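You operate a simulated robot arm through the tools that you are given. There is no shell and no other tool. Be economical: measure what you need, move in short steps, check, and stop when the job is done.

The job below is to be done with a simulated two-armed robot. You get a single attempt, and the scene is never put back.

## Task
Space out the line in the stick with the blue spacer; hold the stick and push the knee tight.
Fine: spacers lie in the green tab drawer; shut it again.

Only the result counts: the job must be done as asked and must still hold three seconds after the hand-in. Knocking over, shifting, dropping, spilling or breaking anything else fails it.

## Robot
Two 7-joint arms with two-finger parallel grippers on one trunk, on a base that drives. Base frame: it is fixed to the floor where the robot stands at the start and does not move with it; the origin is under the middle of the robot, x ahead of it, y to its left, z up. Lengths are in cm, angles in degrees, forces in N, time in s.
The left shoulder is at the start at [2, 13.8, 124.5], the right one opposite. With the tool pointing down near the work surface each hand reaches from about 10 to 36 cm from the robot's upright axis, wherever it stands, measured 20 degrees to its own side. Places, roughly: brass knee [60, 10, 100]; green tab drawer [70, 10, 70]; open end of the setting stick [60, 10, 100]. Payload 1.57 kg a hand.
Tool frame (each hand has its own): the origin (TCP) lies between the finger pads and is the grasp point; the fingertips stand 3 cm ahead of it; z points along the fingers, y is the line along which they close. Largest opening 8 cm; finger width 1.7, thickness 1.2; the body of the gripper, 4 by 8.2 cm, starts 8 cm behind the TCP.
Orientation is that of the tool frame in the base frame, as [roll, pitch, yaw] about the fixed x, y, z axes, in that order (R = Rz(yaw) Ry(pitch) Rx(roll)). With the fingers straight down and closing along the base's y, the tool's x points along the base's -x, its y along +y and its z along -z.

## Interface
- The arms move only by the tool servo_tool. It takes "left_deltas", "right_deltas" or both (then of equal length, played together; a hand with none holds still); each is a list of rows, each an object of numbers (a shift or turn left out is 0, a gripper value left out holds the last): "tx", "ty", "tz": the shift along the tool's x, y, z in cm; "wx", "wy", "wz": the turn, a rotation vector about the tool's x, y, z in degrees. In form: [{"tx": .., "ty": .., "tz": .., "wx": .., "wy": .., "wz": ..}, ...]. A call has 1 to 10 rows; each row is the pose to reach, as a shift and turn from the pose commanded when the call began, along the tool's axes at that moment. "left_grip" and "right_grip" are, for a hand that has rows, the closure in counts, from 0 (fully open) to 255 (shut), set as the call begins (left out, the last holds). A row lasts 0.2 s, in which the tool goes at most 5 cm and 8.6 degrees; a call with a longer step from one row to the next is refused whole, and so is a gripper value outside its range. Where a pose cannot be reached the arm comes as near as it can. A force on the tool above 40 N (or 10 N above the force at the start of the call, whichever is more), or a blocked arm, ends the call early, and 0.2 s more pass. Each finger travels about 4.5 cm/s and halts on what it meets, pressing with about 41 N; the grip force reading is that of the motor and also rises with nothing between the fingers. The clock runs only during rows and for 0.2 s after the last one: add rows that repeat a pose to give the fingers time. The reply holds the time, the measured pose of the TCP, the force on the tool along the base axes, the opening and the grip force, in the units named above and with some noise, with the torque about the TCP (base axes, N m) and any sound that the robot's microphone picked up.
- Cameras (640 x 400 px; columns grow to the right, rows downward): "scene" is now at [18.69, 0.39, 112.2]; the picture's right is [0.05, -1.00, 0.00], its down [-0.63, -0.03, -0.78] and it looks along [0.78, 0.04, -0.63] (base axes); focal length 214 px, centre (320, 200). "left" rides on the left gripper at [7.2, 0.7, -12.2] in its tool frame; the picture's right is [-0.09, 1.00, 0.00], its down [-0.84, -0.08, -0.54] and it looks along [-0.54, -0.05, 0.84] (tool axes); focal length 238 px, centre (320, 200). "right" rides on the right gripper at [7.2, -0.7, -12.2] in its tool frame; the picture's right is [0.09, 1.00, 0.00], its down [-0.84, 0.08, -0.54] and it looks along [-0.54, 0.05, 0.84] (tool axes); focal length 238 px, centre (320, 200). There is no depth. A picture from a camera that has moved, and an enlarged one, comes with that camera's place and axes in the base frame and with its lens.
- capture(camera): a new picture of that camera. No time passes.
- slide_trunk(by): slides the trunk up (or, below 0, down) by that many cm; the arms and the scene camera ride with it, the base frame stays. It gives what a move gives, with no picture.
- base_move(legs): drives the robot by 1 to 6 legs, each [ahead, left, turn to the left] in cm, cm and degrees, along the robot's own axes; the way and the turn of a leg run together, so that a leg with both is an arc; at most 150 cm and 180 degrees a leg. The arms and the cameras ride along, it lands a little off, and it stops where it bumps. It gives what a move gives.
- pan_tilt(pan, tilt): turns the head with the scene camera to pan (to the left, within 60 degrees either way) and tilt (down, from -29 to 69), counted from straight ahead of the robot. It gives what a move gives.
- inspect(camera, box): a new picture of the part [left, top, right, bottom] of that camera's present view, enlarged. No time passes.
- sign_off(): hands the job in; it is judged then, once.

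Work in short steps. Places have to be worked out from the pictures, the camera data and where the tool is seen: move nearer, look again, correct. Check each grasp and each placing, and mend what went wrong. You have 120 turns and 88 pictures in all, those below and enlarged ones among them. Open the grippers and draw the arms clear of the work before you hand the job in, unless the task says otherwise; then end with one line.

The tools are called after "Call:" as a command line: name --argument value ..., lists and objects as JSON in quotes. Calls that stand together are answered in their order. servo_tool: Moves the arms, as the interface text tells. Its arguments: {"type":"object","properties":{"left_deltas":{"type":"array","items":{"type":"object","properties":{"tx":{"type":"number"},"ty":{"type":"number"},"tz":{"type":"number"},"wx":{"type":"number"},"wy":{"type":"number"},"wz":{"type":"number"}}}},"left_grip":{"type":"number"},"right_deltas":{"type":"array","items":{"type":"object","properties":{"tx":{"type":"number"},"ty":{"type":"number"},"tz":{"type":"number"},"wx":{"type":"number"},"wy":{"type":"number"},"wz":{"type":"number"}}}},"right_grip":{"type":"number"}},"required":[]} The other tools are called the same way: slide_trunk (by) slides the trunk up or down; base_move (legs) drives the base; pan_tilt (pan, tilt) turns the head that bears the scene camera; capture (camera) takes a picture; inspect (camera, box) takes an enlarged picture of a part of a camera's view; sign_off () hands the job in.

At the start:

```text
time_s: 0.0
left_eef_pos: [35.25, 25.28, 107.35]
left_ee_rot: [-179.9, -33.0, -179.6]
left_contact_force: [-1.0, 0.1, 0.3]
left_moment: [0.01, 0.03, -0.02]
left_finger_gap: 8.01
left_grip_force: 0.1
right_eef_pos: [35.34, -12.57, 109.57]
right_ee_rot: [180.0, -30.7, 179.6]
right_contact_force: [0.5, 0.1, -0.2]
right_moment: [0.02, 0.0, -0.03]
right_finger_gap: 8.01
right_grip_force: 0.0
trunk travel left (down, up): [-62.0, 62.0]
robot x, y, heading: [-0.04, 0.28, -0.0]
head pan, tilt: [2.8, 38.7]
```

scene: 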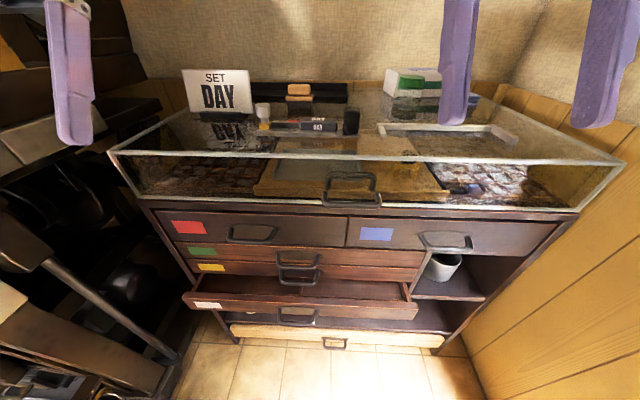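
right: 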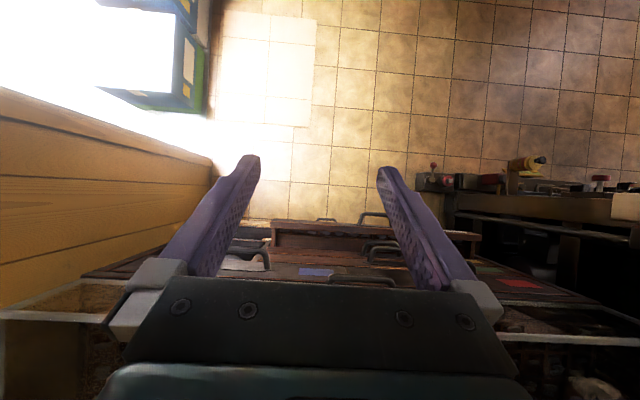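
left: 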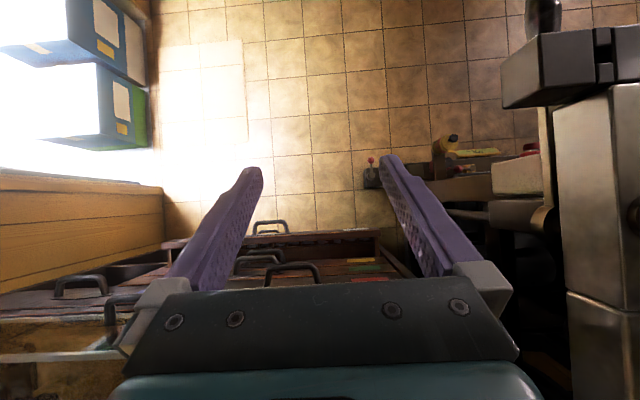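

The scene shows a cabinet with a glass-topped case and drawers; I need closer views of the top and drawers.

Call:
inspect --camera "scene" --box '[170, 60, 450, 220]'

Call:
inspect --camera "scene" --box '[150, 190, 490, 360]'

```text
2.29 times, centred on (310, 140) of scene
camera zoom: at [18.69, 0.39, 112.2], right [0.05, -1.0, 0.0], down [-0.63, -0.03, -0.78], along [0.78, 0.04, -0.63], focal length 490 px, centre (343, 337)
```

zoom: 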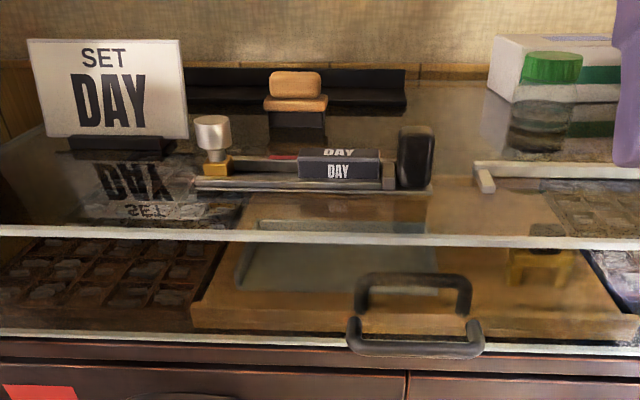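

```text
1.88 times, centred on (320, 275) of scene
camera zoom: at [18.69, 0.39, 112.2], right [0.05, -1.0, 0.0], down [-0.63, -0.03, -0.78], along [0.78, 0.04, -0.63], focal length 404 px, centre (320, 59)
```

zoom: 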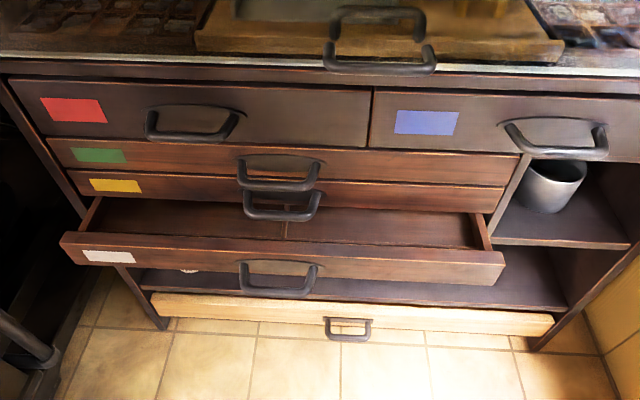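

The stick is on the glass top: knee at left, "DAY" type right of it. I raise the trunk for parallax and a better look down.

Call:
slide_trunk --by 20

Call:
capture --camera "scene"

Call:
inspect --camera "scene" --box '[220, 120, 400, 240]'

```text
time_s: 2.2
left_eef_pos: [35.23, 25.17, 127.24]
left_ee_rot: [-179.9, -33.1, -179.5]
left_contact_force: [0.6, 0.7, -0.4]
left_moment: [-0.02, 0.01, 0.0]
left_finger_gap: 7.98
left_grip_force: 0.1
right_eef_pos: [35.38, -12.58, 129.33]
right_ee_rot: [179.9, -30.8, 179.7]
right_contact_force: [0.4, 0.3, -0.2]
right_moment: [-0.01, -0.04, 0.0]
right_finger_gap: 7.98
right_grip_force: 0.0
trunk travel left (down, up): [-82.0, 42.0]
robot x, y, heading: [0.09, 0.01, -0.1]
head pan, tilt: [2.8, 38.7]
```

```text
82 pictures are left
camera scene: at [18.69, 0.39, 132.19], right [0.05, -1.0, 0.0], down [-0.63, -0.03, -0.78], along [0.78, 0.04, -0.63], focal length 214 px, centre (320, 200)
```

scene: 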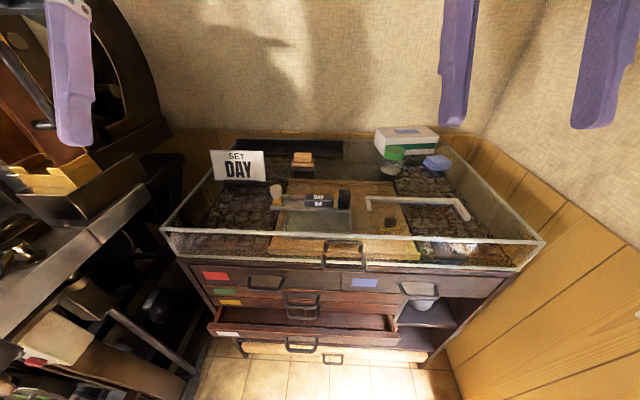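

```text
3.33 times, centred on (310, 180) of scene
camera zoom: at [18.69, 0.39, 132.19], right [0.05, -1.0, 0.0], down [-0.63, -0.03, -0.78], along [0.78, 0.04, -0.63], focal length 715 px, centre (353, 267)
```

zoom: 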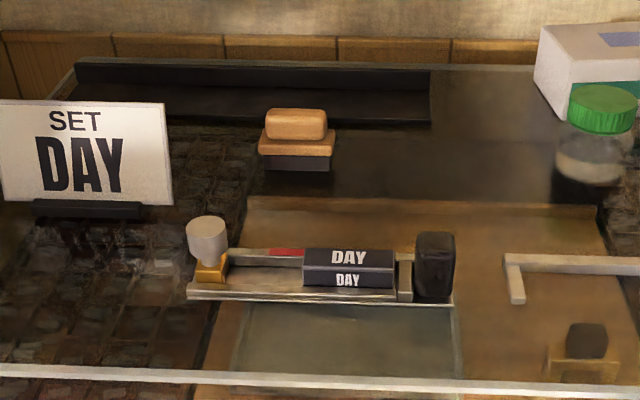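

Triangulating puts the stick along y from about 15.5 to −5 at x≈60, z≈95, and the green drawer handle near (51, 8, 66). I lower the trunk to see the drawer handles closer to level.

Call:
slide_trunk --by -45

Call:
capture --camera "scene"

Call:
inspect --camera "scene" --box '[150, 130, 470, 330]'

```text
refused: -45 is not a number from -40 to 40
```

```text
80 pictures are left
camera scene: at [18.69, 0.39, 132.19], right [0.05, -1.0, 0.0], down [-0.63, -0.03, -0.78], along [0.78, 0.04, -0.63], focal length 214 px, centre (320, 200)
```

scene: 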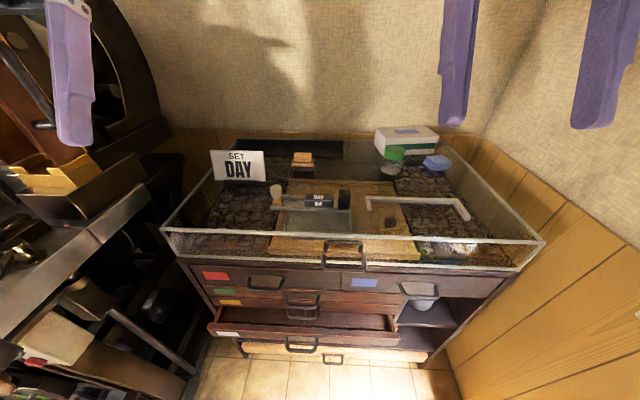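

```text
2.00 times, centred on (310, 230) of scene
camera zoom: at [18.69, 0.39, 132.19], right [0.05, -1.0, 0.0], down [-0.63, -0.03, -0.78], along [0.78, 0.04, -0.63], focal length 429 px, centre (340, 140)
```

zoom: 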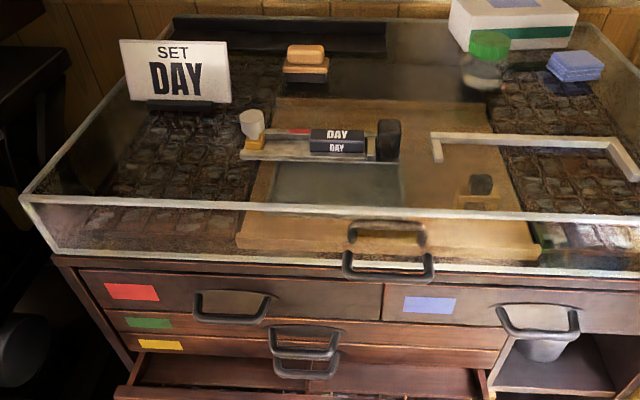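

The step limit is 40, so I lower by 38 and look again.

Call:
slide_trunk --by -38

Call:
inspect --camera "scene" --box '[150, 100, 470, 300]'

```text
time_s: 5.8
left_eef_pos: [35.25, 25.15, 89.44]
left_ee_rot: [-180.0, -33.0, -179.4]
left_contact_force: [0.8, -0.1, 0.1]
left_moment: [0.0, -0.01, -0.04]
left_finger_gap: 8.02
left_grip_force: 0.0
right_eef_pos: [35.35, -12.57, 91.39]
right_ee_rot: [-180.0, -30.8, 179.8]
right_contact_force: [-0.6, 0.2, 0.5]
right_moment: [0.02, -0.02, -0.02]
right_finger_gap: 8.01
right_grip_force: 0.1
trunk travel left (down, up): [-44.0, 80.0]
robot x, y, heading: [0.02, 0.21, 0.1]
head pan, tilt: [2.8, 38.7]
```

```text
2.00 times, centred on (310, 200) of scene
camera zoom: at [18.69, 0.39, 94.2], right [0.05, -1.0, 0.0], down [-0.63, -0.03, -0.78], along [0.78, 0.04, -0.63], focal length 429 px, centre (340, 200)
```

zoom: 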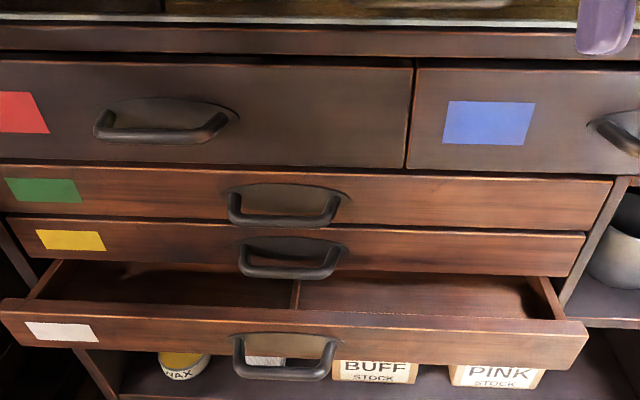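

Handle of the green drawer triangulates to about (47.6, 7, 68). I straighten both tools and draw them back before driving nearer; the left gets a 15° forward tilt for hooking behind the bar.

Call:
servo_tool --left_deltas '[{"tx": 0.9, "tz": 0.6, "wy": -6}, {"tx": 1.8, "tz": 1.2, "wy": -12}, {"tx": 2.7, "tz": 1.8, "wy": -18}, {"tx": 3.6, "tz": 2.4, "wy": -24}, {"tx": 4.5, "tz": 3, "wy": -30}, {"tx": 5.4, "tz": 3.6, "wy": -36}, {"tx": 6.3, "tz": 4.2, "wy": -42}, {"tx": 6.7, "tz": 4.4, "wy": -48}]' --right_deltas '[{"tx": 1.6, "tz": 1, "wy": -4}, {"tx": 3.2, "tz": 2, "wy": -8}, {"tx": 4.8, "tz": 3, "wy": -12}, {"tx": 6.4, "tz": 4, "wy": -16}, {"tx": 8, "tz": 5, "wy": -20}, {"tx": 9.6, "tz": 6, "wy": -24}, {"tx": 11.2, "tz": 7, "wy": -28}, {"tx": 12.9, "tz": 7.7, "wy": -31}]' --left_grip 255 --right_grip 0

```text
time_s: 7.6
left_eef_pos: [27.23, 25.08, 89.37]
left_ee_rot: [-179.9, 15.1, -179.3]
left_contact_force: [-1.3, 0.6, -0.5]
left_moment: [-0.04, 0.03, 0.0]
left_finger_gap: 0.0
left_grip_force: 21.4
right_eef_pos: [19.43, -13.22, 89.84]
right_ee_rot: [-177.1, -3.9, 178.5]
right_contact_force: [-1.1, -0.5, 0.7]
right_moment: [0.0, -0.01, 0.03]
right_finger_gap: 7.99
right_grip_force: 0.0
trunk travel left (down, up): [-44.0, 80.0]
robot x, y, heading: [-0.21, 0.24, 0.1]
head pan, tilt: [2.8, 38.7]
```

Both hands are back; I drive 18 ahead and look.

Call:
base_move --legs '[[18, 0, 0]]'

Call:
capture --camera "left"

Call:
capture --camera "scene"

```text
time_s: 9.2
left_eef_pos: [45.22, 25.13, 89.37]
left_ee_rot: [-180.0, 15.0, -179.3]
left_contact_force: [0.0, 0.7, 0.1]
left_moment: [-0.02, 0.03, 0.02]
left_finger_gap: 0.0
left_grip_force: 21.1
right_eef_pos: [37.37, -13.15, 89.81]
right_ee_rot: [-177.1, -3.5, 179.3]
right_contact_force: [-0.1, -0.2, 0.0]
right_moment: [-0.01, 0.01, -0.06]
right_finger_gap: 7.98
right_grip_force: 0.1
trunk travel left (down, up): [-44.0, 80.0]
robot x, y, heading: [17.78, -0.01, -0.0]
head pan, tilt: [2.8, 38.7]
```

```text
77 pictures are left
camera left: at [35.24, 25.7, 99.33], right [0.08, 1.0, 0.02], down [0.67, -0.07, 0.74], along [0.74, -0.04, -0.67], focal length 238 px, centre (320, 200)
```

left: 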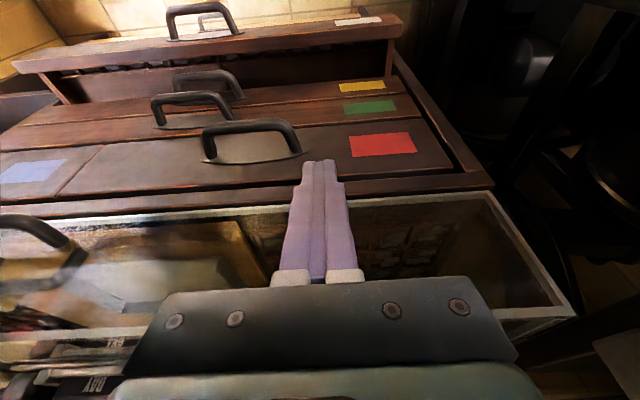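

```text
76 pictures are left
camera scene: at [36.75, 0.43, 94.2], right [0.05, -1.0, 0.0], down [-0.62, -0.03, -0.78], along [0.78, 0.04, -0.63], focal length 214 px, centre (320, 200)
```

scene: 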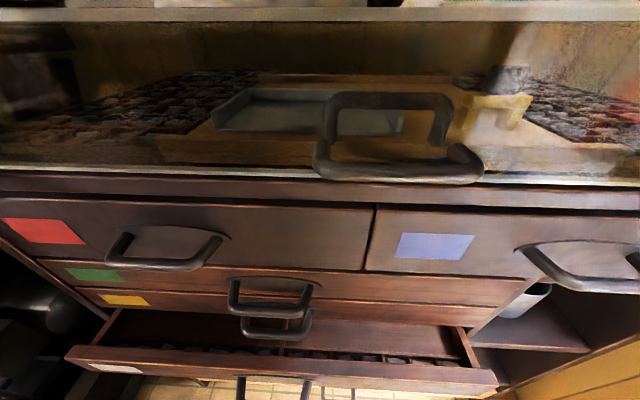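

Handle confirmed at about (48, 7.5, 68), face ≈51.4. I move the left hand to above the gap behind the bar.

Call:
servo_tool --left_deltas '[{"tx": 1.1, "ty": -4, "tz": 1}, {"tx": 2.2, "ty": -8, "tz": 2}, {"tx": 3.3, "ty": -12, "tz": 3}, {"tx": 4.4, "ty": -16, "tz": 4}, {"tx": 4.49, "ty": -18.6, "tz": 4.39}, {"tx": 2, "ty": -18.6, "tz": 7.5}, {"tx": 0.28, "ty": -18.6, "tz": 11}, {"tx": 0.28, "ty": -18.6, "tz": 13.8}]'

Call:
capture --camera "left"

Call:
capture --camera "scene"

```text
time_s: 10.2
left_eef_pos: [43.08, 10.27, 84.65]
left_ee_rot: [178.8, 15.8, -178.3]
left_contact_force: [3.1, 26.0, 7.6]
left_moment: [-3.37, 0.7, -1.16]
left_finger_gap: 0.01
left_grip_force: 21.3
left hand out of reach, approached as far as the arm can: row 2, 3
right_eef_pos: [37.16, -13.19, 89.82]
right_ee_rot: [-177.1, -3.7, 179.6]
right_contact_force: [0.3, -0.1, -0.6]
right_moment: [0.01, 0.0, 0.02]
right_finger_gap: 8.0
right_grip_force: 0.0
trunk travel left (down, up): [-44.0, 80.0]
robot x, y, heading: [18.29, 0.25, 0.4]
head pan, tilt: [2.8, 38.7]
stopped in row 5 (left hand): the force on the tool passed its limit at 124 N (the readings are from after the stop); the commanded pose is now the measured one
```

```text
75 pictures are left
camera left: at [32.78, 10.43, 94.44], right [0.05, 1.0, 0.05], down [0.66, -0.07, 0.75], along [0.75, -0.01, -0.66], focal length 238 px, centre (320, 200)
```

left: 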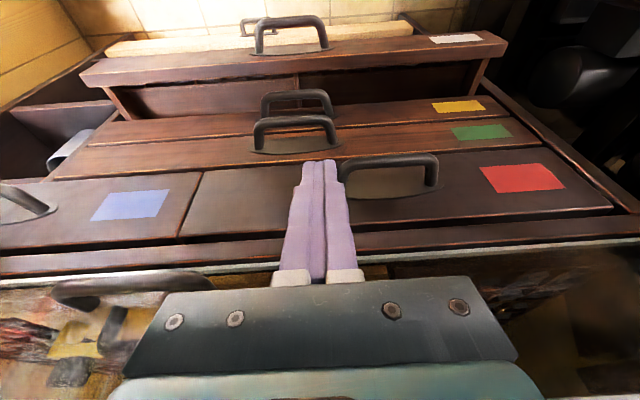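

```text
74 pictures are left
camera scene: at [36.69, 0.12, 94.09], right [0.01, -1.0, 0.0], down [-0.64, -0.01, -0.77], along [0.77, 0.01, -0.64], focal length 214 px, centre (320, 200)
```

scene: 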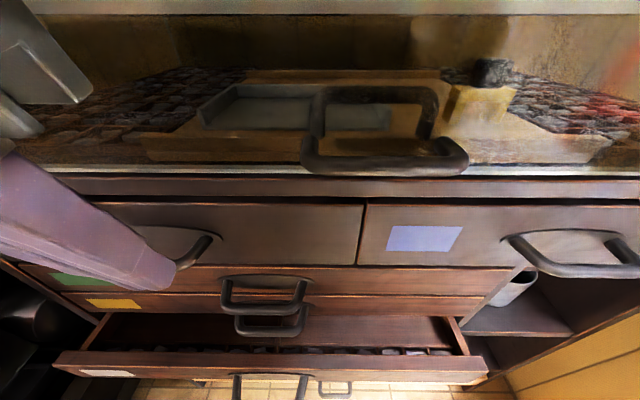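

The left gripper body ran into the head (which sits at y≈0, z≈94). I back off to the left, then shift the base right and raise the trunk so that the work lies to the left hand's own side and below the head.

Call:
servo_tool --left_deltas '[{"ty": 3}, {"ty": 6, "tz": -2}, {"ty": 6, "tz": -4}]'

Call:
slide_trunk --by 8

Call:
base_move --legs '[[0, -7, 0]]'

```text
time_s: 11.0
left_eef_pos: [44.27, 15.27, 88.75]
left_ee_rot: [179.1, 15.6, -178.5]
left_contact_force: [-0.2, -0.8, 0.0]
left_moment: [-0.02, 0.0, 0.0]
left_finger_gap: 0.0
left_grip_force: 21.1
left hand out of reach, approached as far as the arm can: row 1, 2, 3
right_eef_pos: [37.21, -13.41, 89.66]
right_ee_rot: [-177.0, -3.7, 179.5]
right_contact_force: [0.6, -0.5, -0.4]
right_moment: [0.01, -0.02, -0.02]
right_finger_gap: 8.01
right_grip_force: 0.1
trunk travel left (down, up): [-44.0, 80.0]
robot x, y, heading: [17.93, -0.19, 0.5]
head pan, tilt: [2.8, 38.7]
```

```text
time_s: 12.2
left_eef_pos: [44.12, 15.33, 96.65]
left_ee_rot: [179.0, 15.5, -178.3]
left_contact_force: [0.0, 0.4, -0.3]
left_moment: [-0.01, -0.01, -0.01]
left_finger_gap: 0.0
left_grip_force: 21.3
right_eef_pos: [37.33, -13.22, 97.69]
right_ee_rot: [-177.0, -3.7, 179.5]
right_contact_force: [0.0, -0.6, 0.1]
right_moment: [0.03, -0.02, -0.04]
right_finger_gap: 7.99
right_grip_force: 0.1
trunk travel left (down, up): [-52.0, 72.0]
robot x, y, heading: [17.85, 0.27, 0.3]
head pan, tilt: [2.8, 38.7]
```

```text
time_s: 13.2
left_eef_pos: [44.1, 8.31, 96.85]
left_ee_rot: [179.0, 15.6, -178.3]
left_contact_force: [-0.1, -0.7, 0.2]
left_moment: [0.0, 0.01, -0.01]
left_finger_gap: 0.0
left_grip_force: 21.0
right_eef_pos: [37.31, -20.25, 97.77]
right_ee_rot: [-177.0, -3.8, 179.5]
right_contact_force: [0.1, -0.2, -0.2]
right_moment: [0.02, 0.02, 0.02]
right_finger_gap: 8.01
right_grip_force: 0.1
trunk travel left (down, up): [-52.0, 72.0]
robot x, y, heading: [18.2, -7.01, -0.1]
head pan, tilt: [2.8, 38.7]
```

Now I lower the left hand in front of the cabinet.

Call:
servo_tool --left_deltas '[{"tx": 1.6, "ty": -0.3, "tz": 4}, {"tx": 3.2, "ty": -0.6, "tz": 8}, {"tx": 4.7, "ty": -0.9, "tz": 12}, {"tx": 6.3, "ty": -1, "tz": 15.8}]'

Call:
capture --camera "left"

```text
time_s: 14.2
left_eef_pos: [42.17, 7.66, 79.55]
left_ee_rot: [179.1, 15.6, -178.3]
left_contact_force: [-0.3, 0.4, -0.3]
left_moment: [0.0, 0.02, 0.03]
left_finger_gap: 0.02
left_grip_force: 20.8
left hand out of reach, approached as far as the arm can: row 1
right_eef_pos: [37.21, -20.19, 97.8]
right_ee_rot: [-177.0, -3.8, 179.4]
right_contact_force: [0.4, 0.4, -0.2]
right_moment: [-0.02, 0.02, 0.02]
right_finger_gap: 8.01
right_grip_force: 0.1
trunk travel left (down, up): [-52.0, 72.0]
robot x, y, heading: [17.77, -6.88, 0.2]
head pan, tilt: [2.8, 38.7]
```

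```text
73 pictures are left
camera left: at [32.04, 7.81, 89.41], right [0.05, 1.0, 0.04], down [0.66, -0.07, 0.75], along [0.75, -0.01, -0.66], focal length 238 px, centre (320, 200)
```

left: 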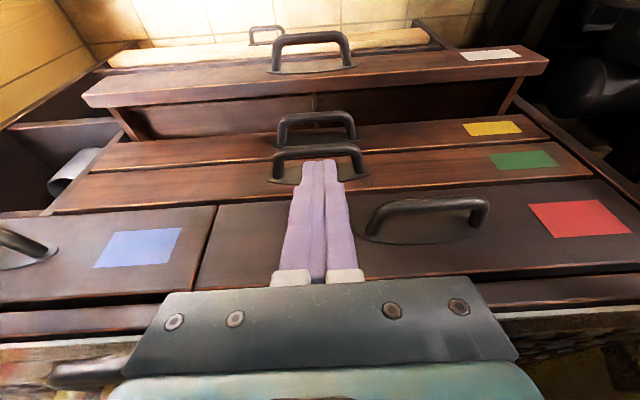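

Handle bar at about (48.2, 7.8, 68). I move over the gap and descend behind the bar.

Call:
servo_tool --left_deltas '[{"tx": -2.6, "ty": -1.1, "tz": 2.5}, {"tx": -5.2, "ty": -1.1, "tz": 5}, {"tx": -4.8, "ty": -1.1, "tz": 7.5}, {"tx": -4.4, "ty": -1.1, "tz": 10}, {"tx": -4.1, "ty": -1.1, "tz": 12.1}]'

Call:
capture --camera "left"

Call:
capture --camera "scene"

```text
time_s: 15.4
left_eef_pos: [49.51, 6.96, 69.24]
left_ee_rot: [178.8, 15.6, -178.2]
left_contact_force: [0.0, 0.6, 0.5]
left_moment: [0.03, -0.03, 0.02]
left_finger_gap: 0.02
left_grip_force: 21.1
right_eef_pos: [37.32, -20.16, 97.76]
right_ee_rot: [-177.0, -3.7, 179.5]
right_contact_force: [0.4, -0.3, -0.5]
right_moment: [0.0, 0.0, -0.01]
right_finger_gap: 7.98
right_grip_force: 0.1
trunk travel left (down, up): [-52.0, 72.0]
robot x, y, heading: [18.03, -7.16, 0.3]
head pan, tilt: [2.8, 38.7]
```

```text
72 pictures are left
camera left: at [39.34, 7.09, 79.11], right [0.05, 1.0, 0.04], down [0.66, -0.07, 0.75], along [0.75, -0.01, -0.66], focal length 238 px, centre (320, 200)
```

left: 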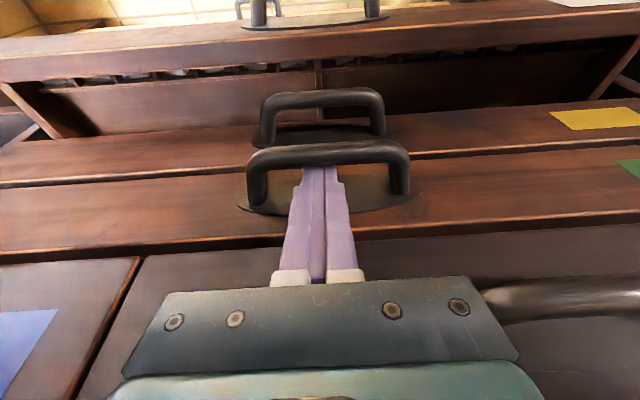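

```text
71 pictures are left
camera scene: at [36.72, -6.46, 102.2], right [0.05, -1.0, 0.0], down [-0.63, -0.03, -0.78], along [0.78, 0.04, -0.63], focal length 214 px, centre (320, 200)
```

scene: 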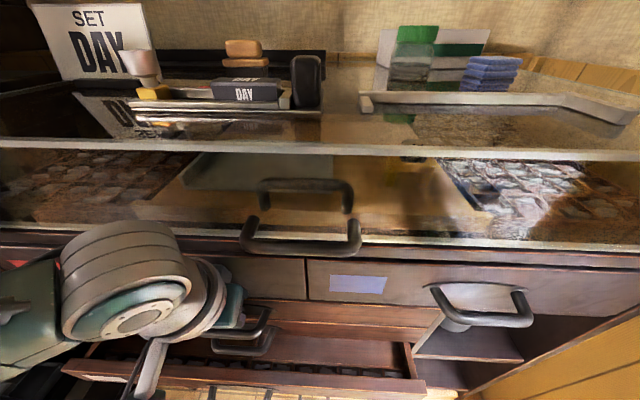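

Fingers are behind the green handle's bar. I pull back about 8 cm and check.

Call:
servo_tool --left_deltas '[{"tx": 1, "tz": -0.27}, {"tx": 2, "tz": -0.53}, {"tx": 3, "tz": -0.8}, {"tx": 4, "tz": -1.07}, {"tx": 5, "tz": -1.34}, {"tx": 6, "tz": -1.6}, {"tx": 7, "tz": -1.87}, {"tx": 8, "tz": -2.14}, {"tx": 9, "tz": -2.4}]'

Call:
capture --camera "left"

```text
time_s: 17.4
left_eef_pos: [40.11, 6.54, 69.13]
left_ee_rot: [179.0, 15.5, -178.3]
left_contact_force: [-1.0, 0.2, -0.4]
left_moment: [0.0, 0.03, 0.03]
left_finger_gap: 0.02
left_grip_force: 21.1
right_eef_pos: [37.1, -20.22, 97.82]
right_ee_rot: [-177.0, -3.7, 179.5]
right_contact_force: [0.4, -0.9, -1.4]
right_moment: [0.02, -0.01, 0.0]
right_finger_gap: 8.0
right_grip_force: 0.0
trunk travel left (down, up): [-52.0, 72.0]
robot x, y, heading: [17.67, -6.42, 0.1]
head pan, tilt: [2.8, 38.7]
```

```text
70 pictures are left
camera left: at [29.95, 6.79, 79.0], right [0.05, 1.0, 0.04], down [0.66, -0.07, 0.74], along [0.75, -0.01, -0.67], focal length 238 px, centre (320, 200)
```

left: 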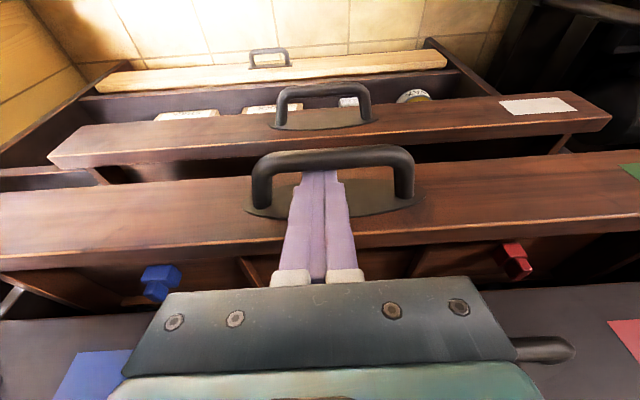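

The drawer opens and shows a blue and a red spacer. I pull out another 5 cm.

Call:
servo_tool --left_deltas '[{"tx": 1, "tz": -0.27}, {"tx": 2, "tz": -0.53}, {"tx": 3, "tz": -0.8}, {"tx": 4, "tz": -1.07}, {"tx": 5, "tz": -1.34}]'

Call:
capture --camera "scene"

Call:
capture --camera "right"

```text
time_s: 18.6
left_eef_pos: [34.93, 6.35, 68.97]
left_ee_rot: [179.0, 15.5, -178.3]
left_contact_force: [-0.9, -0.3, -1.1]
left_moment: [0.0, -0.05, 0.01]
left_finger_gap: 0.0
left_grip_force: 21.6
right_eef_pos: [37.3, -20.17, 97.67]
right_ee_rot: [-177.0, -3.6, 179.5]
right_contact_force: [-0.9, 0.0, 0.0]
right_moment: [-0.02, -0.03, 0.0]
right_finger_gap: 8.01
right_grip_force: 0.2
trunk travel left (down, up): [-52.0, 72.0]
robot x, y, heading: [18.15, -6.64, 0.0]
head pan, tilt: [2.8, 38.7]
```

```text
69 pictures are left
camera scene: at [36.69, -6.46, 102.19], right [0.05, -1.0, 0.0], down [-0.63, -0.03, -0.78], along [0.78, 0.04, -0.63], focal length 214 px, centre (320, 200)
```

scene: 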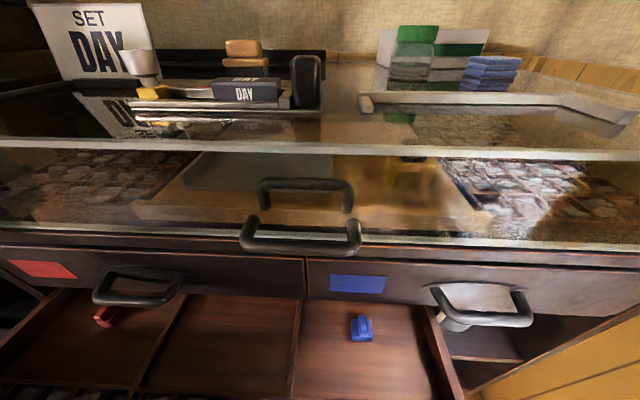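

```text
68 pictures are left
camera right: at [30.82, -20.16, 110.3], right [-0.09, 1.0, -0.05], down [0.87, 0.1, 0.48], along [0.48, 0.0, -0.88], focal length 238 px, centre (320, 200)
```

right: 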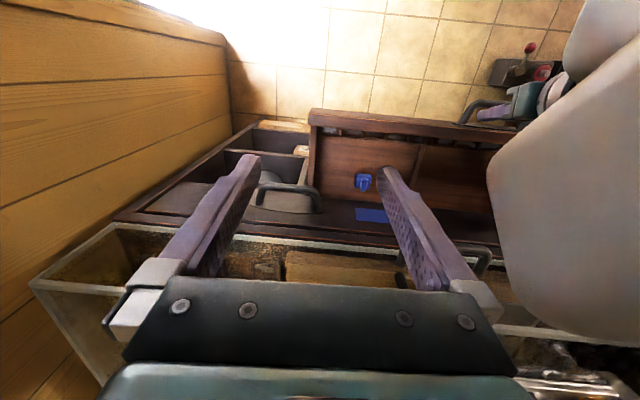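

Blue spacer at about (50, −12, 66). I look at it enlarged before choosing the grasp.

Call:
inspect --camera "scene" --box '[320, 290, 420, 360]'

Call:
inspect --camera "scene" --box '[110, 30, 340, 150]'

```text
5.71 times, centred on (370, 325) of scene
camera zoom: at [36.69, -6.46, 102.19], right [0.05, -1.0, 0.0], down [-0.63, -0.03, -0.78], along [0.78, 0.04, -0.63], focal length 1226 px, centre (34, -514)
```

zoom: 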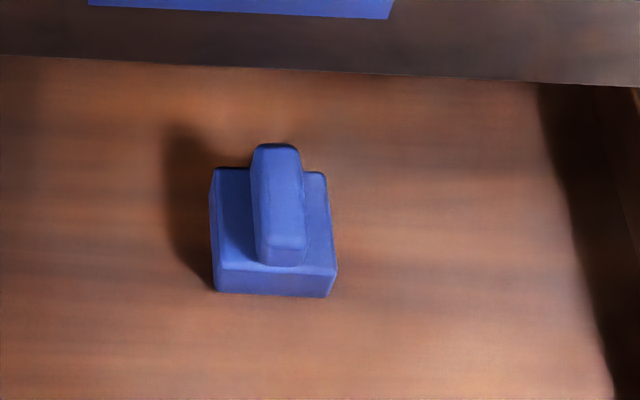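

```text
2.78 times, centred on (225, 90) of scene
camera zoom: at [36.69, -6.46, 102.19], right [0.05, -1.0, 0.0], down [-0.63, -0.03, -0.78], along [0.78, 0.04, -0.63], focal length 597 px, centre (584, 506)
```

zoom: 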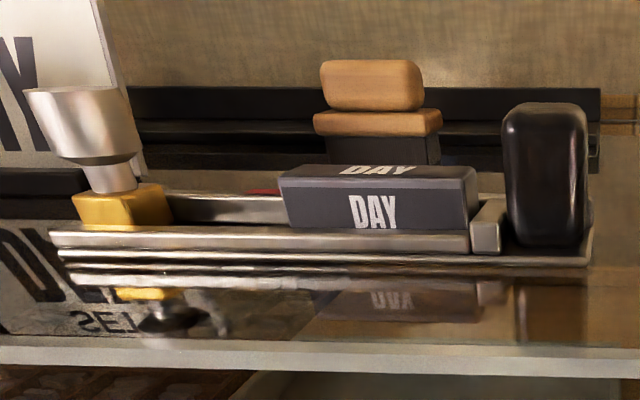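

The spacer is a ~3 cm block with a thin fin on top (fin long along x), so I grasp the fin closing along y. I lift the left hand out of the handle, then drive right so the spacer is on the left hand's side.

Call:
servo_tool --left_deltas '[{"tx": -0.7, "tz": 0.2}, {"tx": -1.5, "tz": -2.7}, {"tx": -2.3, "tz": -5.7}, {"tx": -3.1, "tz": -8.7}, {"tx": -3.9, "tz": -11.7}]' --left_grip 255

Call:
base_move --legs '[[0, -12, 0]]'

Call:
capture --camera "left"

```text
time_s: 19.8
left_eef_pos: [36.7, 5.55, 80.56]
left_ee_rot: [179.0, 15.7, -178.3]
left_contact_force: [0.9, -0.6, 0.1]
left_moment: [-0.01, -0.01, -0.02]
left_finger_gap: 0.0
left_grip_force: 21.6
left hand out of reach, approached as far as the arm can: row 5
right_eef_pos: [37.28, -20.15, 97.83]
right_ee_rot: [-176.9, -3.7, 179.5]
right_contact_force: [-0.2, 0.6, -0.3]
right_moment: [-0.03, -0.01, 0.0]
right_finger_gap: 8.02
right_grip_force: 0.1
trunk travel left (down, up): [-52.0, 72.0]
robot x, y, heading: [18.1, -6.91, 0.2]
head pan, tilt: [2.8, 38.7]
```

```text
time_s: 21.0
left_eef_pos: [36.69, -6.37, 80.51]
left_ee_rot: [178.9, 15.6, -178.3]
left_contact_force: [0.6, -0.3, -0.3]
left_moment: [0.04, -0.01, 0.0]
left_finger_gap: 0.0
left_grip_force: 21.2
right_eef_pos: [37.19, -32.22, 97.76]
right_ee_rot: [-177.0, -3.8, 179.5]
right_contact_force: [0.5, 0.1, 0.2]
right_moment: [0.0, 0.02, 0.0]
right_finger_gap: 8.03
right_grip_force: 0.0
trunk travel left (down, up): [-52.0, 72.0]
robot x, y, heading: [17.91, -18.58, -0.3]
head pan, tilt: [2.8, 38.7]
```

```text
65 pictures are left
camera left: at [26.49, -6.09, 90.29], right [0.06, 1.0, 0.04], down [0.66, -0.07, 0.75], along [0.75, -0.01, -0.66], focal length 238 px, centre (320, 200)
```

left: 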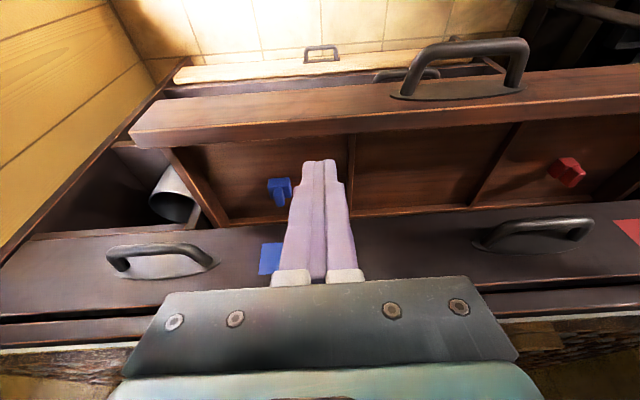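

Spacer confirmed near (50.2, −12). I bring the left hand over it, half open, and look.

Call:
servo_tool --left_deltas '[{"tx": -2.5, "ty": -1.4, "tz": 2.3}, {"tx": -5, "ty": -2.8, "tz": 4.6}, {"tx": -7.5, "ty": -4.2, "tz": 7}, {"tx": -9.7, "ty": -5.6, "tz": 9.3}, {"tx": -9.7, "ty": -5.6, "tz": 9.3}]' --left_grip 115

Call:
capture --camera "left"

Call:
capture --camera "scene"

```text
time_s: 22.2
left_eef_pos: [48.56, -11.39, 74.09]
left_ee_rot: [178.9, 15.8, -178.3]
left_contact_force: [-0.4, 1.2, 0.7]
left_moment: [0.03, 0.01, 0.01]
left_finger_gap: 4.39
left_grip_force: 0.1
right_eef_pos: [37.28, -32.14, 97.68]
right_ee_rot: [-177.1, -3.6, 179.3]
right_contact_force: [0.6, -0.1, -0.3]
right_moment: [0.01, 0.05, 0.02]
right_finger_gap: 8.0
right_grip_force: 0.1
trunk travel left (down, up): [-52.0, 72.0]
robot x, y, heading: [18.17, -18.72, 0.1]
head pan, tilt: [2.8, 38.7]
```

```text
64 pictures are left
camera left: at [38.39, -11.16, 83.9], right [0.06, 1.0, 0.04], down [0.66, -0.07, 0.75], along [0.75, -0.01, -0.66], focal length 238 px, centre (320, 200)
```

left: 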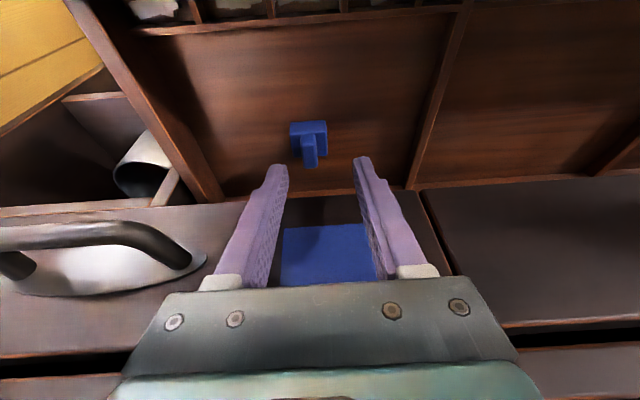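

```text
63 pictures are left
camera scene: at [36.73, -18.33, 102.19], right [0.05, -1.0, 0.0], down [-0.63, -0.03, -0.78], along [0.78, 0.04, -0.63], focal length 214 px, centre (320, 200)
```

scene: 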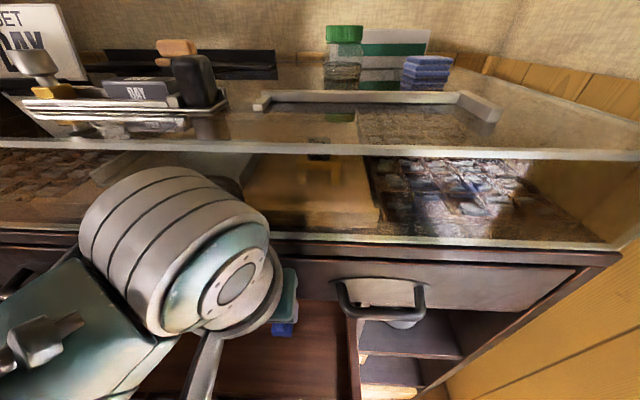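

Fin centre about (49.6, −12.05), block top ≈66.7, fin top ≈70. I descend so that the tips stay above the block.

Call:
servo_tool --left_deltas '[{"tx": 0.1, "ty": -0.4, "tz": 1.2}, {"tx": 0.2, "ty": -0.66, "tz": 2.4}, {"tx": 0.29, "ty": -0.66, "tz": 3.4}]'

Call:
inspect --camera "left" --box '[220, 80, 420, 220]'

Call:
inspect --camera "scene" --box '[170, 250, 370, 390]'

```text
time_s: 23.0
left_eef_pos: [49.22, -12.01, 70.71]
left_ee_rot: [178.8, 15.6, -178.4]
left_contact_force: [-0.8, 0.3, 0.2]
left_moment: [0.01, 0.02, -0.02]
left_finger_gap: 4.42
left_grip_force: 0.1
right_eef_pos: [37.18, -32.09, 97.75]
right_ee_rot: [-177.0, -3.7, 179.4]
right_contact_force: [0.0, -0.2, -0.9]
right_moment: [0.0, -0.02, 0.0]
right_finger_gap: 7.98
right_grip_force: 0.1
trunk travel left (down, up): [-52.0, 72.0]
robot x, y, heading: [18.0, -18.71, 0.1]
head pan, tilt: [2.8, 38.7]
```

```text
2.86 times, centred on (320, 150) of left
camera zoom: at [39.1, -11.75, 80.57], right [0.06, 1.0, 0.04], down [0.66, -0.07, 0.75], along [0.75, -0.01, -0.66], focal length 681 px, centre (320, 343)
```

zoom: 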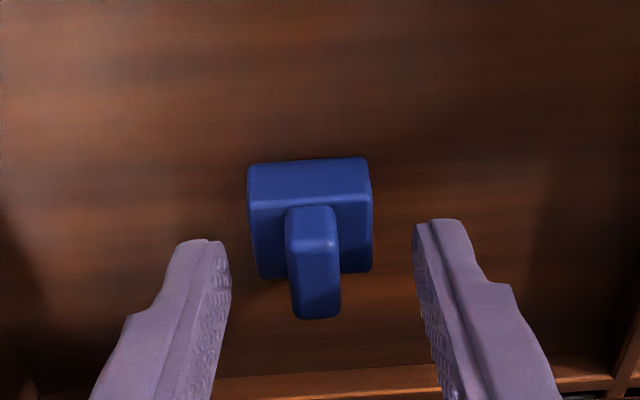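

```text
2.86 times, centred on (270, 320) of scene
camera zoom: at [36.74, -18.34, 102.2], right [0.05, -1.0, 0.0], down [-0.63, -0.03, -0.78], along [0.78, 0.04, -0.63], focal length 613 px, centre (463, -143)
```

zoom: 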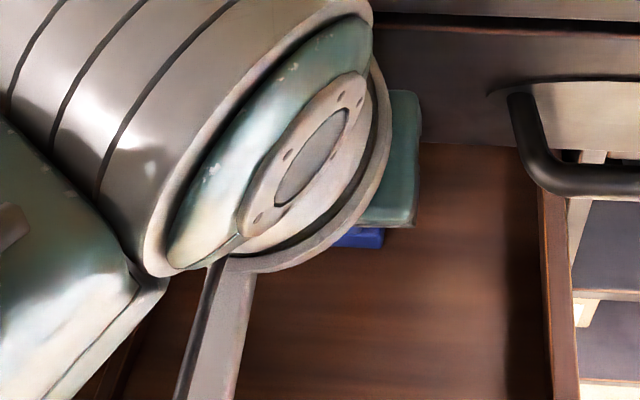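

Re-triangulating with both cameras: floor ≈66.7, block top ≈68.5, fin x 48.3–50.3, top ≈70. I raise slightly, shift back, and close on the fin.

Call:
servo_tool --left_deltas '[{"tx": 0.25, "ty": -0.2, "tz": -1.0}, {"tx": 0.25, "ty": -0.2, "tz": -1.0}]'

Call:
servo_tool --left_deltas '[{"tx": 0}, {"tx": 0}, {"tx": 0}, {"tx": 0}, {"tx": 0}]' --left_grip 255

Call:
inspect --camera "left" --box '[220, 80, 420, 220]'

```text
time_s: 23.6
left_eef_pos: [48.76, -12.35, 71.53]
left_ee_rot: [178.9, 15.6, -178.5]
left_contact_force: [0.3, 0.3, -0.5]
left_moment: [-0.02, -0.04, 0.0]
left_finger_gap: 4.4
left_grip_force: 0.0
right_eef_pos: [37.24, -32.1, 97.73]
right_ee_rot: [-177.1, -3.9, 179.4]
right_contact_force: [-0.1, -0.3, -0.1]
right_moment: [0.03, 0.0, -0.03]
right_finger_gap: 8.0
right_grip_force: 0.1
trunk travel left (down, up): [-52.0, 72.0]
robot x, y, heading: [18.19, -18.53, -0.3]
head pan, tilt: [2.8, 38.7]
```

```text
time_s: 24.8
left_eef_pos: [48.69, -12.11, 71.59]
left_ee_rot: [178.9, 15.5, -178.4]
left_contact_force: [-0.8, -0.1, 0.4]
left_moment: [0.01, -0.01, 0.02]
left_finger_gap: 1.08
left_grip_force: 29.1
right_eef_pos: [37.22, -31.98, 97.78]
right_ee_rot: [-177.0, -3.7, 179.4]
right_contact_force: [-0.8, -0.5, -0.7]
right_moment: [0.04, 0.0, -0.03]
right_finger_gap: 8.02
right_grip_force: 0.0
trunk travel left (down, up): [-52.0, 72.0]
robot x, y, heading: [18.08, -18.87, 0.1]
head pan, tilt: [2.8, 38.7]
```

```text
2.86 times, centred on (320, 150) of left
camera zoom: at [38.59, -12.02, 81.45], right [0.06, 1.0, 0.04], down [0.66, -0.07, 0.75], along [0.75, -0.01, -0.66], focal length 681 px, centre (320, 343)
```

zoom: 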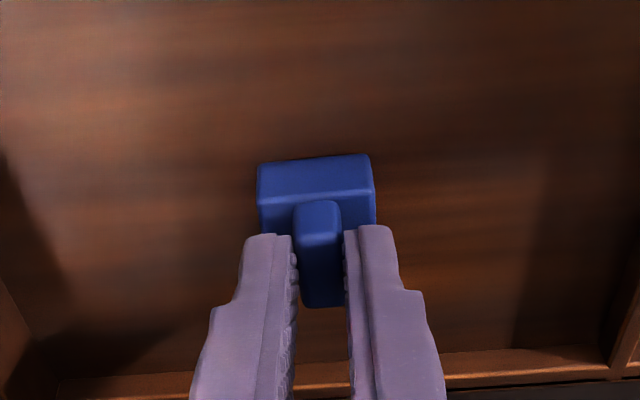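

Gap reads 1.08 with grip force — the fin is held. I lift and draw back, then check.

Call:
servo_tool --left_deltas '[{"tx": -0.4, "tz": -1.5}, {"tx": -0.8, "tz": -3}, {"tx": 0.5, "tz": -5.5}, {"tx": 2.5, "tz": -8}, {"tx": 4.5, "tz": -9.5}]'

Call:
capture --camera "left"

```text
time_s: 26.0
left_eef_pos: [41.79, -10.24, 78.33]
left_ee_rot: [176.5, 14.0, -176.3]
left_contact_force: [1.0, -0.5, 0.0]
left_moment: [-0.02, 0.03, 0.02]
left_finger_gap: 0.0
left_grip_force: 21.4
right_eef_pos: [37.24, -32.01, 97.68]
right_ee_rot: [-176.9, -3.6, 179.4]
right_contact_force: [-0.1, 1.0, -0.6]
right_moment: [0.01, -0.01, 0.01]
right_finger_gap: 7.98
right_grip_force: 0.1
trunk travel left (down, up): [-52.0, 72.0]
robot x, y, heading: [18.07, -18.55, -0.1]
head pan, tilt: [2.8, 38.7]
```

```text
59 pictures are left
camera left: at [32.01, -10.95, 88.51], right [0.01, 1.0, 0.08], down [0.69, -0.07, 0.72], along [0.73, 0.05, -0.69], focal length 238 px, centre (320, 200)
```

left: 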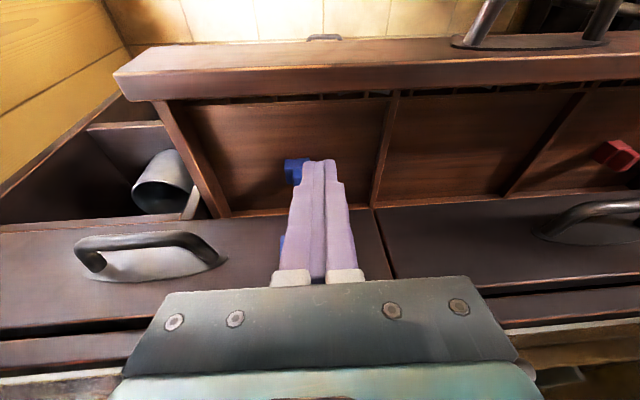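

The grip slipped off; the spacer stayed put in the drawer. The overlap on the fin was too small, so I reduce the tilt to about 6°, straighten the hand, and plan to grip deeper and lift with the trunk.

Call:
servo_tool --left_deltas '[{"tx": 0, "wx": 1, "wy": 3, "wz": 1}, {"tx": 0, "wx": 2.5, "wy": 6, "wz": 2.5}, {"tx": 0, "wx": 3.5, "wy": 8, "wz": 3.7}, {"tx": 0, "wx": 3.5, "wy": 8, "wz": 3.7}]' --left_grip 150

```text
time_s: 27.0
left_eef_pos: [41.8, -12.44, 79.05]
left_ee_rot: [-178.8, 7.0, 177.6]
left_contact_force: [0.3, 0.1, 0.2]
left_moment: [-0.01, 0.01, 0.0]
left_finger_gap: 3.33
left_grip_force: 0.1
right_eef_pos: [37.2, -32.02, 97.86]
right_ee_rot: [-177.0, -3.7, 179.5]
right_contact_force: [-0.2, -0.3, 0.4]
right_moment: [0.01, 0.02, -0.01]
right_finger_gap: 8.02
right_grip_force: 0.1
trunk travel left (down, up): [-52.0, 72.0]
robot x, y, heading: [18.0, -18.81, -0.1]
head pan, tilt: [2.8, 38.7]
```

Slight overshoot; I correct the turn and move back above the spacer.

Call:
servo_tool --left_deltas '[{"tx": -2.5, "ty": 0.2, "tz": 1, "wx": -0.6, "wz": -1.2}, {"tx": -5, "ty": 0.5, "tz": 3, "wx": -1.2, "wz": -2.4}, {"tx": -6.57, "ty": 0.7, "tz": 5, "wx": -1.2, "wz": -2.4}, {"tx": -6.57, "ty": 0.7, "tz": 6.4, "wx": -1.2, "wz": -2.4}]'

Call:
inspect --camera "left" --box '[220, 80, 420, 220]'

```text
time_s: 27.8
left_eef_pos: [47.54, -12.39, 75.53]
left_ee_rot: [-179.2, 6.3, -179.5]
left_contact_force: [-32.8, 0.3, 6.1]
left_moment: [0.25, -3.9, 1.35]
left_finger_gap: 3.28
left_grip_force: 0.1
right_eef_pos: [36.5, -32.11, 97.61]
right_ee_rot: [-177.0, -4.2, 179.5]
right_contact_force: [0.4, 0.9, 0.1]
right_moment: [0.02, -0.01, 0.01]
right_finger_gap: 8.01
right_grip_force: 0.1
trunk travel left (down, up): [-52.0, 72.0]
robot x, y, heading: [17.68, -18.87, 0.1]
head pan, tilt: [2.8, 38.7]
stopped in row 4 (left hand): the force on the tool passed its limit at 53 N (the readings are from after the stop); the commanded pose is now the measured one
```

```text
2.86 times, centred on (320, 150) of left
camera zoom: at [38.98, -11.6, 86.76], right [0.08, 1.0, 0.0], down [0.77, -0.06, 0.63], along [0.63, -0.06, -0.77], focal length 681 px, centre (320, 343)
```

zoom: 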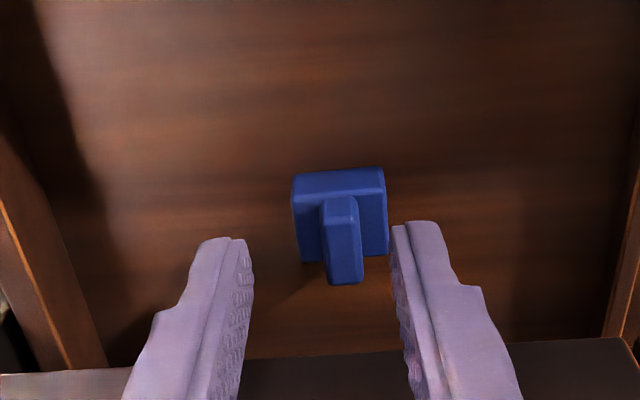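

The upper hand touched the cabinet's top edge at this steeper angle. I back off and push the drawer out some 4 cm further from inside its front wall to gain room.

Call:
servo_tool --left_deltas '[{"tx": 2.3, "tz": -0.5}, {"tx": 4.6, "tz": -0.7}, {"tx": 6.96, "tz": -0.77}, {"tx": 7.2, "tz": 1.5}, {"tx": 7.43, "tz": 3.5}]' --left_grip 255

Call:
capture --camera "left"

Call:
capture --camera "scene"

```text
time_s: 29.0
left_eef_pos: [41.48, -12.5, 71.11]
left_ee_rot: [-179.1, 7.3, -179.6]
left_contact_force: [-0.5, -1.1, -0.3]
left_moment: [0.01, -0.02, -0.01]
left_finger_gap: 0.01
left_grip_force: 20.8
right_eef_pos: [37.14, -32.13, 97.72]
right_ee_rot: [-177.0, -3.7, 179.4]
right_contact_force: [0.5, 0.4, 0.2]
right_moment: [0.0, 0.02, -0.07]
right_finger_gap: 8.02
right_grip_force: 0.0
trunk travel left (down, up): [-52.0, 72.0]
robot x, y, heading: [17.67, -18.53, 0.1]
head pan, tilt: [2.8, 38.7]
```

```text
57 pictures are left
camera left: at [32.9, -11.72, 82.42], right [0.09, 1.0, 0.0], down [0.76, -0.06, 0.64], along [0.64, -0.06, -0.77], focal length 238 px, centre (320, 200)
```

left: 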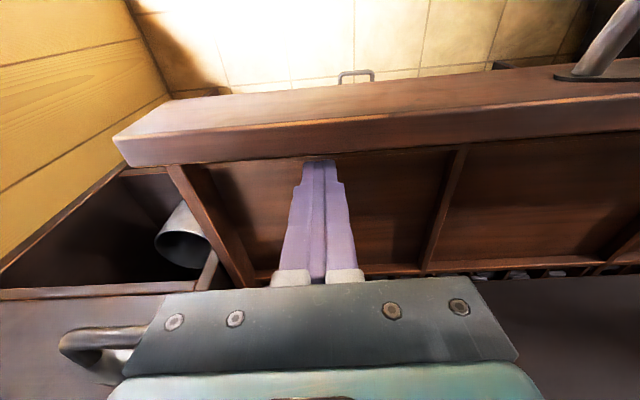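

```text
56 pictures are left
camera scene: at [36.66, -18.33, 102.2], right [0.05, -1.0, 0.0], down [-0.63, -0.03, -0.78], along [0.78, 0.04, -0.63], focal length 214 px, centre (320, 200)
```

scene: 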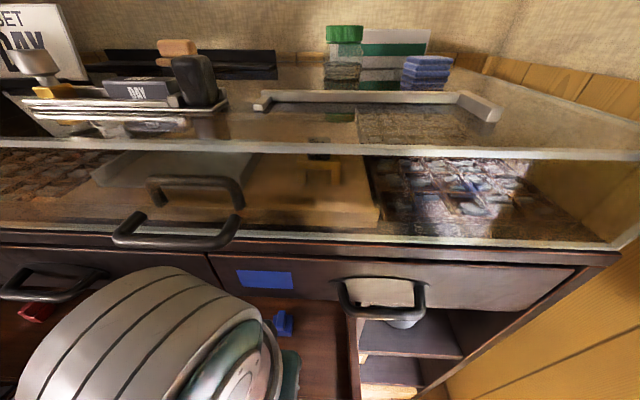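

The fingertips are inside the drawer by the front wall; I push toward the robot.

Call:
servo_tool --left_deltas '[{"tx": 1.2, "tz": -0.15}, {"tx": 2.4, "tz": -0.3}, {"tx": 3.6, "tz": -0.45}, {"tx": 4.8, "tz": -0.6}, {"tx": 6, "tz": -0.75}, {"tx": 7, "tz": -0.9}]'

Call:
capture --camera "left"

```text
time_s: 30.4
left_eef_pos: [34.45, -12.5, 71.23]
left_ee_rot: [-179.1, 7.2, -179.6]
left_contact_force: [-0.3, -1.2, 0.3]
left_moment: [-0.01, -0.04, 0.01]
left_finger_gap: 0.01
left_grip_force: 21.9
right_eef_pos: [37.08, -32.01, 97.62]
right_ee_rot: [-177.1, -3.6, 179.4]
right_contact_force: [0.5, 0.4, -0.7]
right_moment: [0.01, -0.05, -0.01]
right_finger_gap: 8.0
right_grip_force: 0.0
trunk travel left (down, up): [-52.0, 72.0]
robot x, y, heading: [17.59, -19.04, 0.3]
head pan, tilt: [2.8, 38.7]
```

```text
55 pictures are left
camera left: at [25.83, -11.7, 82.57], right [0.09, 1.0, 0.0], down [0.76, -0.06, 0.64], along [0.64, -0.06, -0.77], focal length 238 px, centre (320, 200)
```

left: 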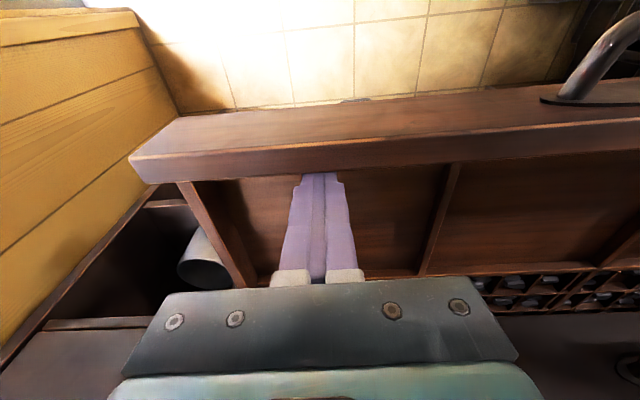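

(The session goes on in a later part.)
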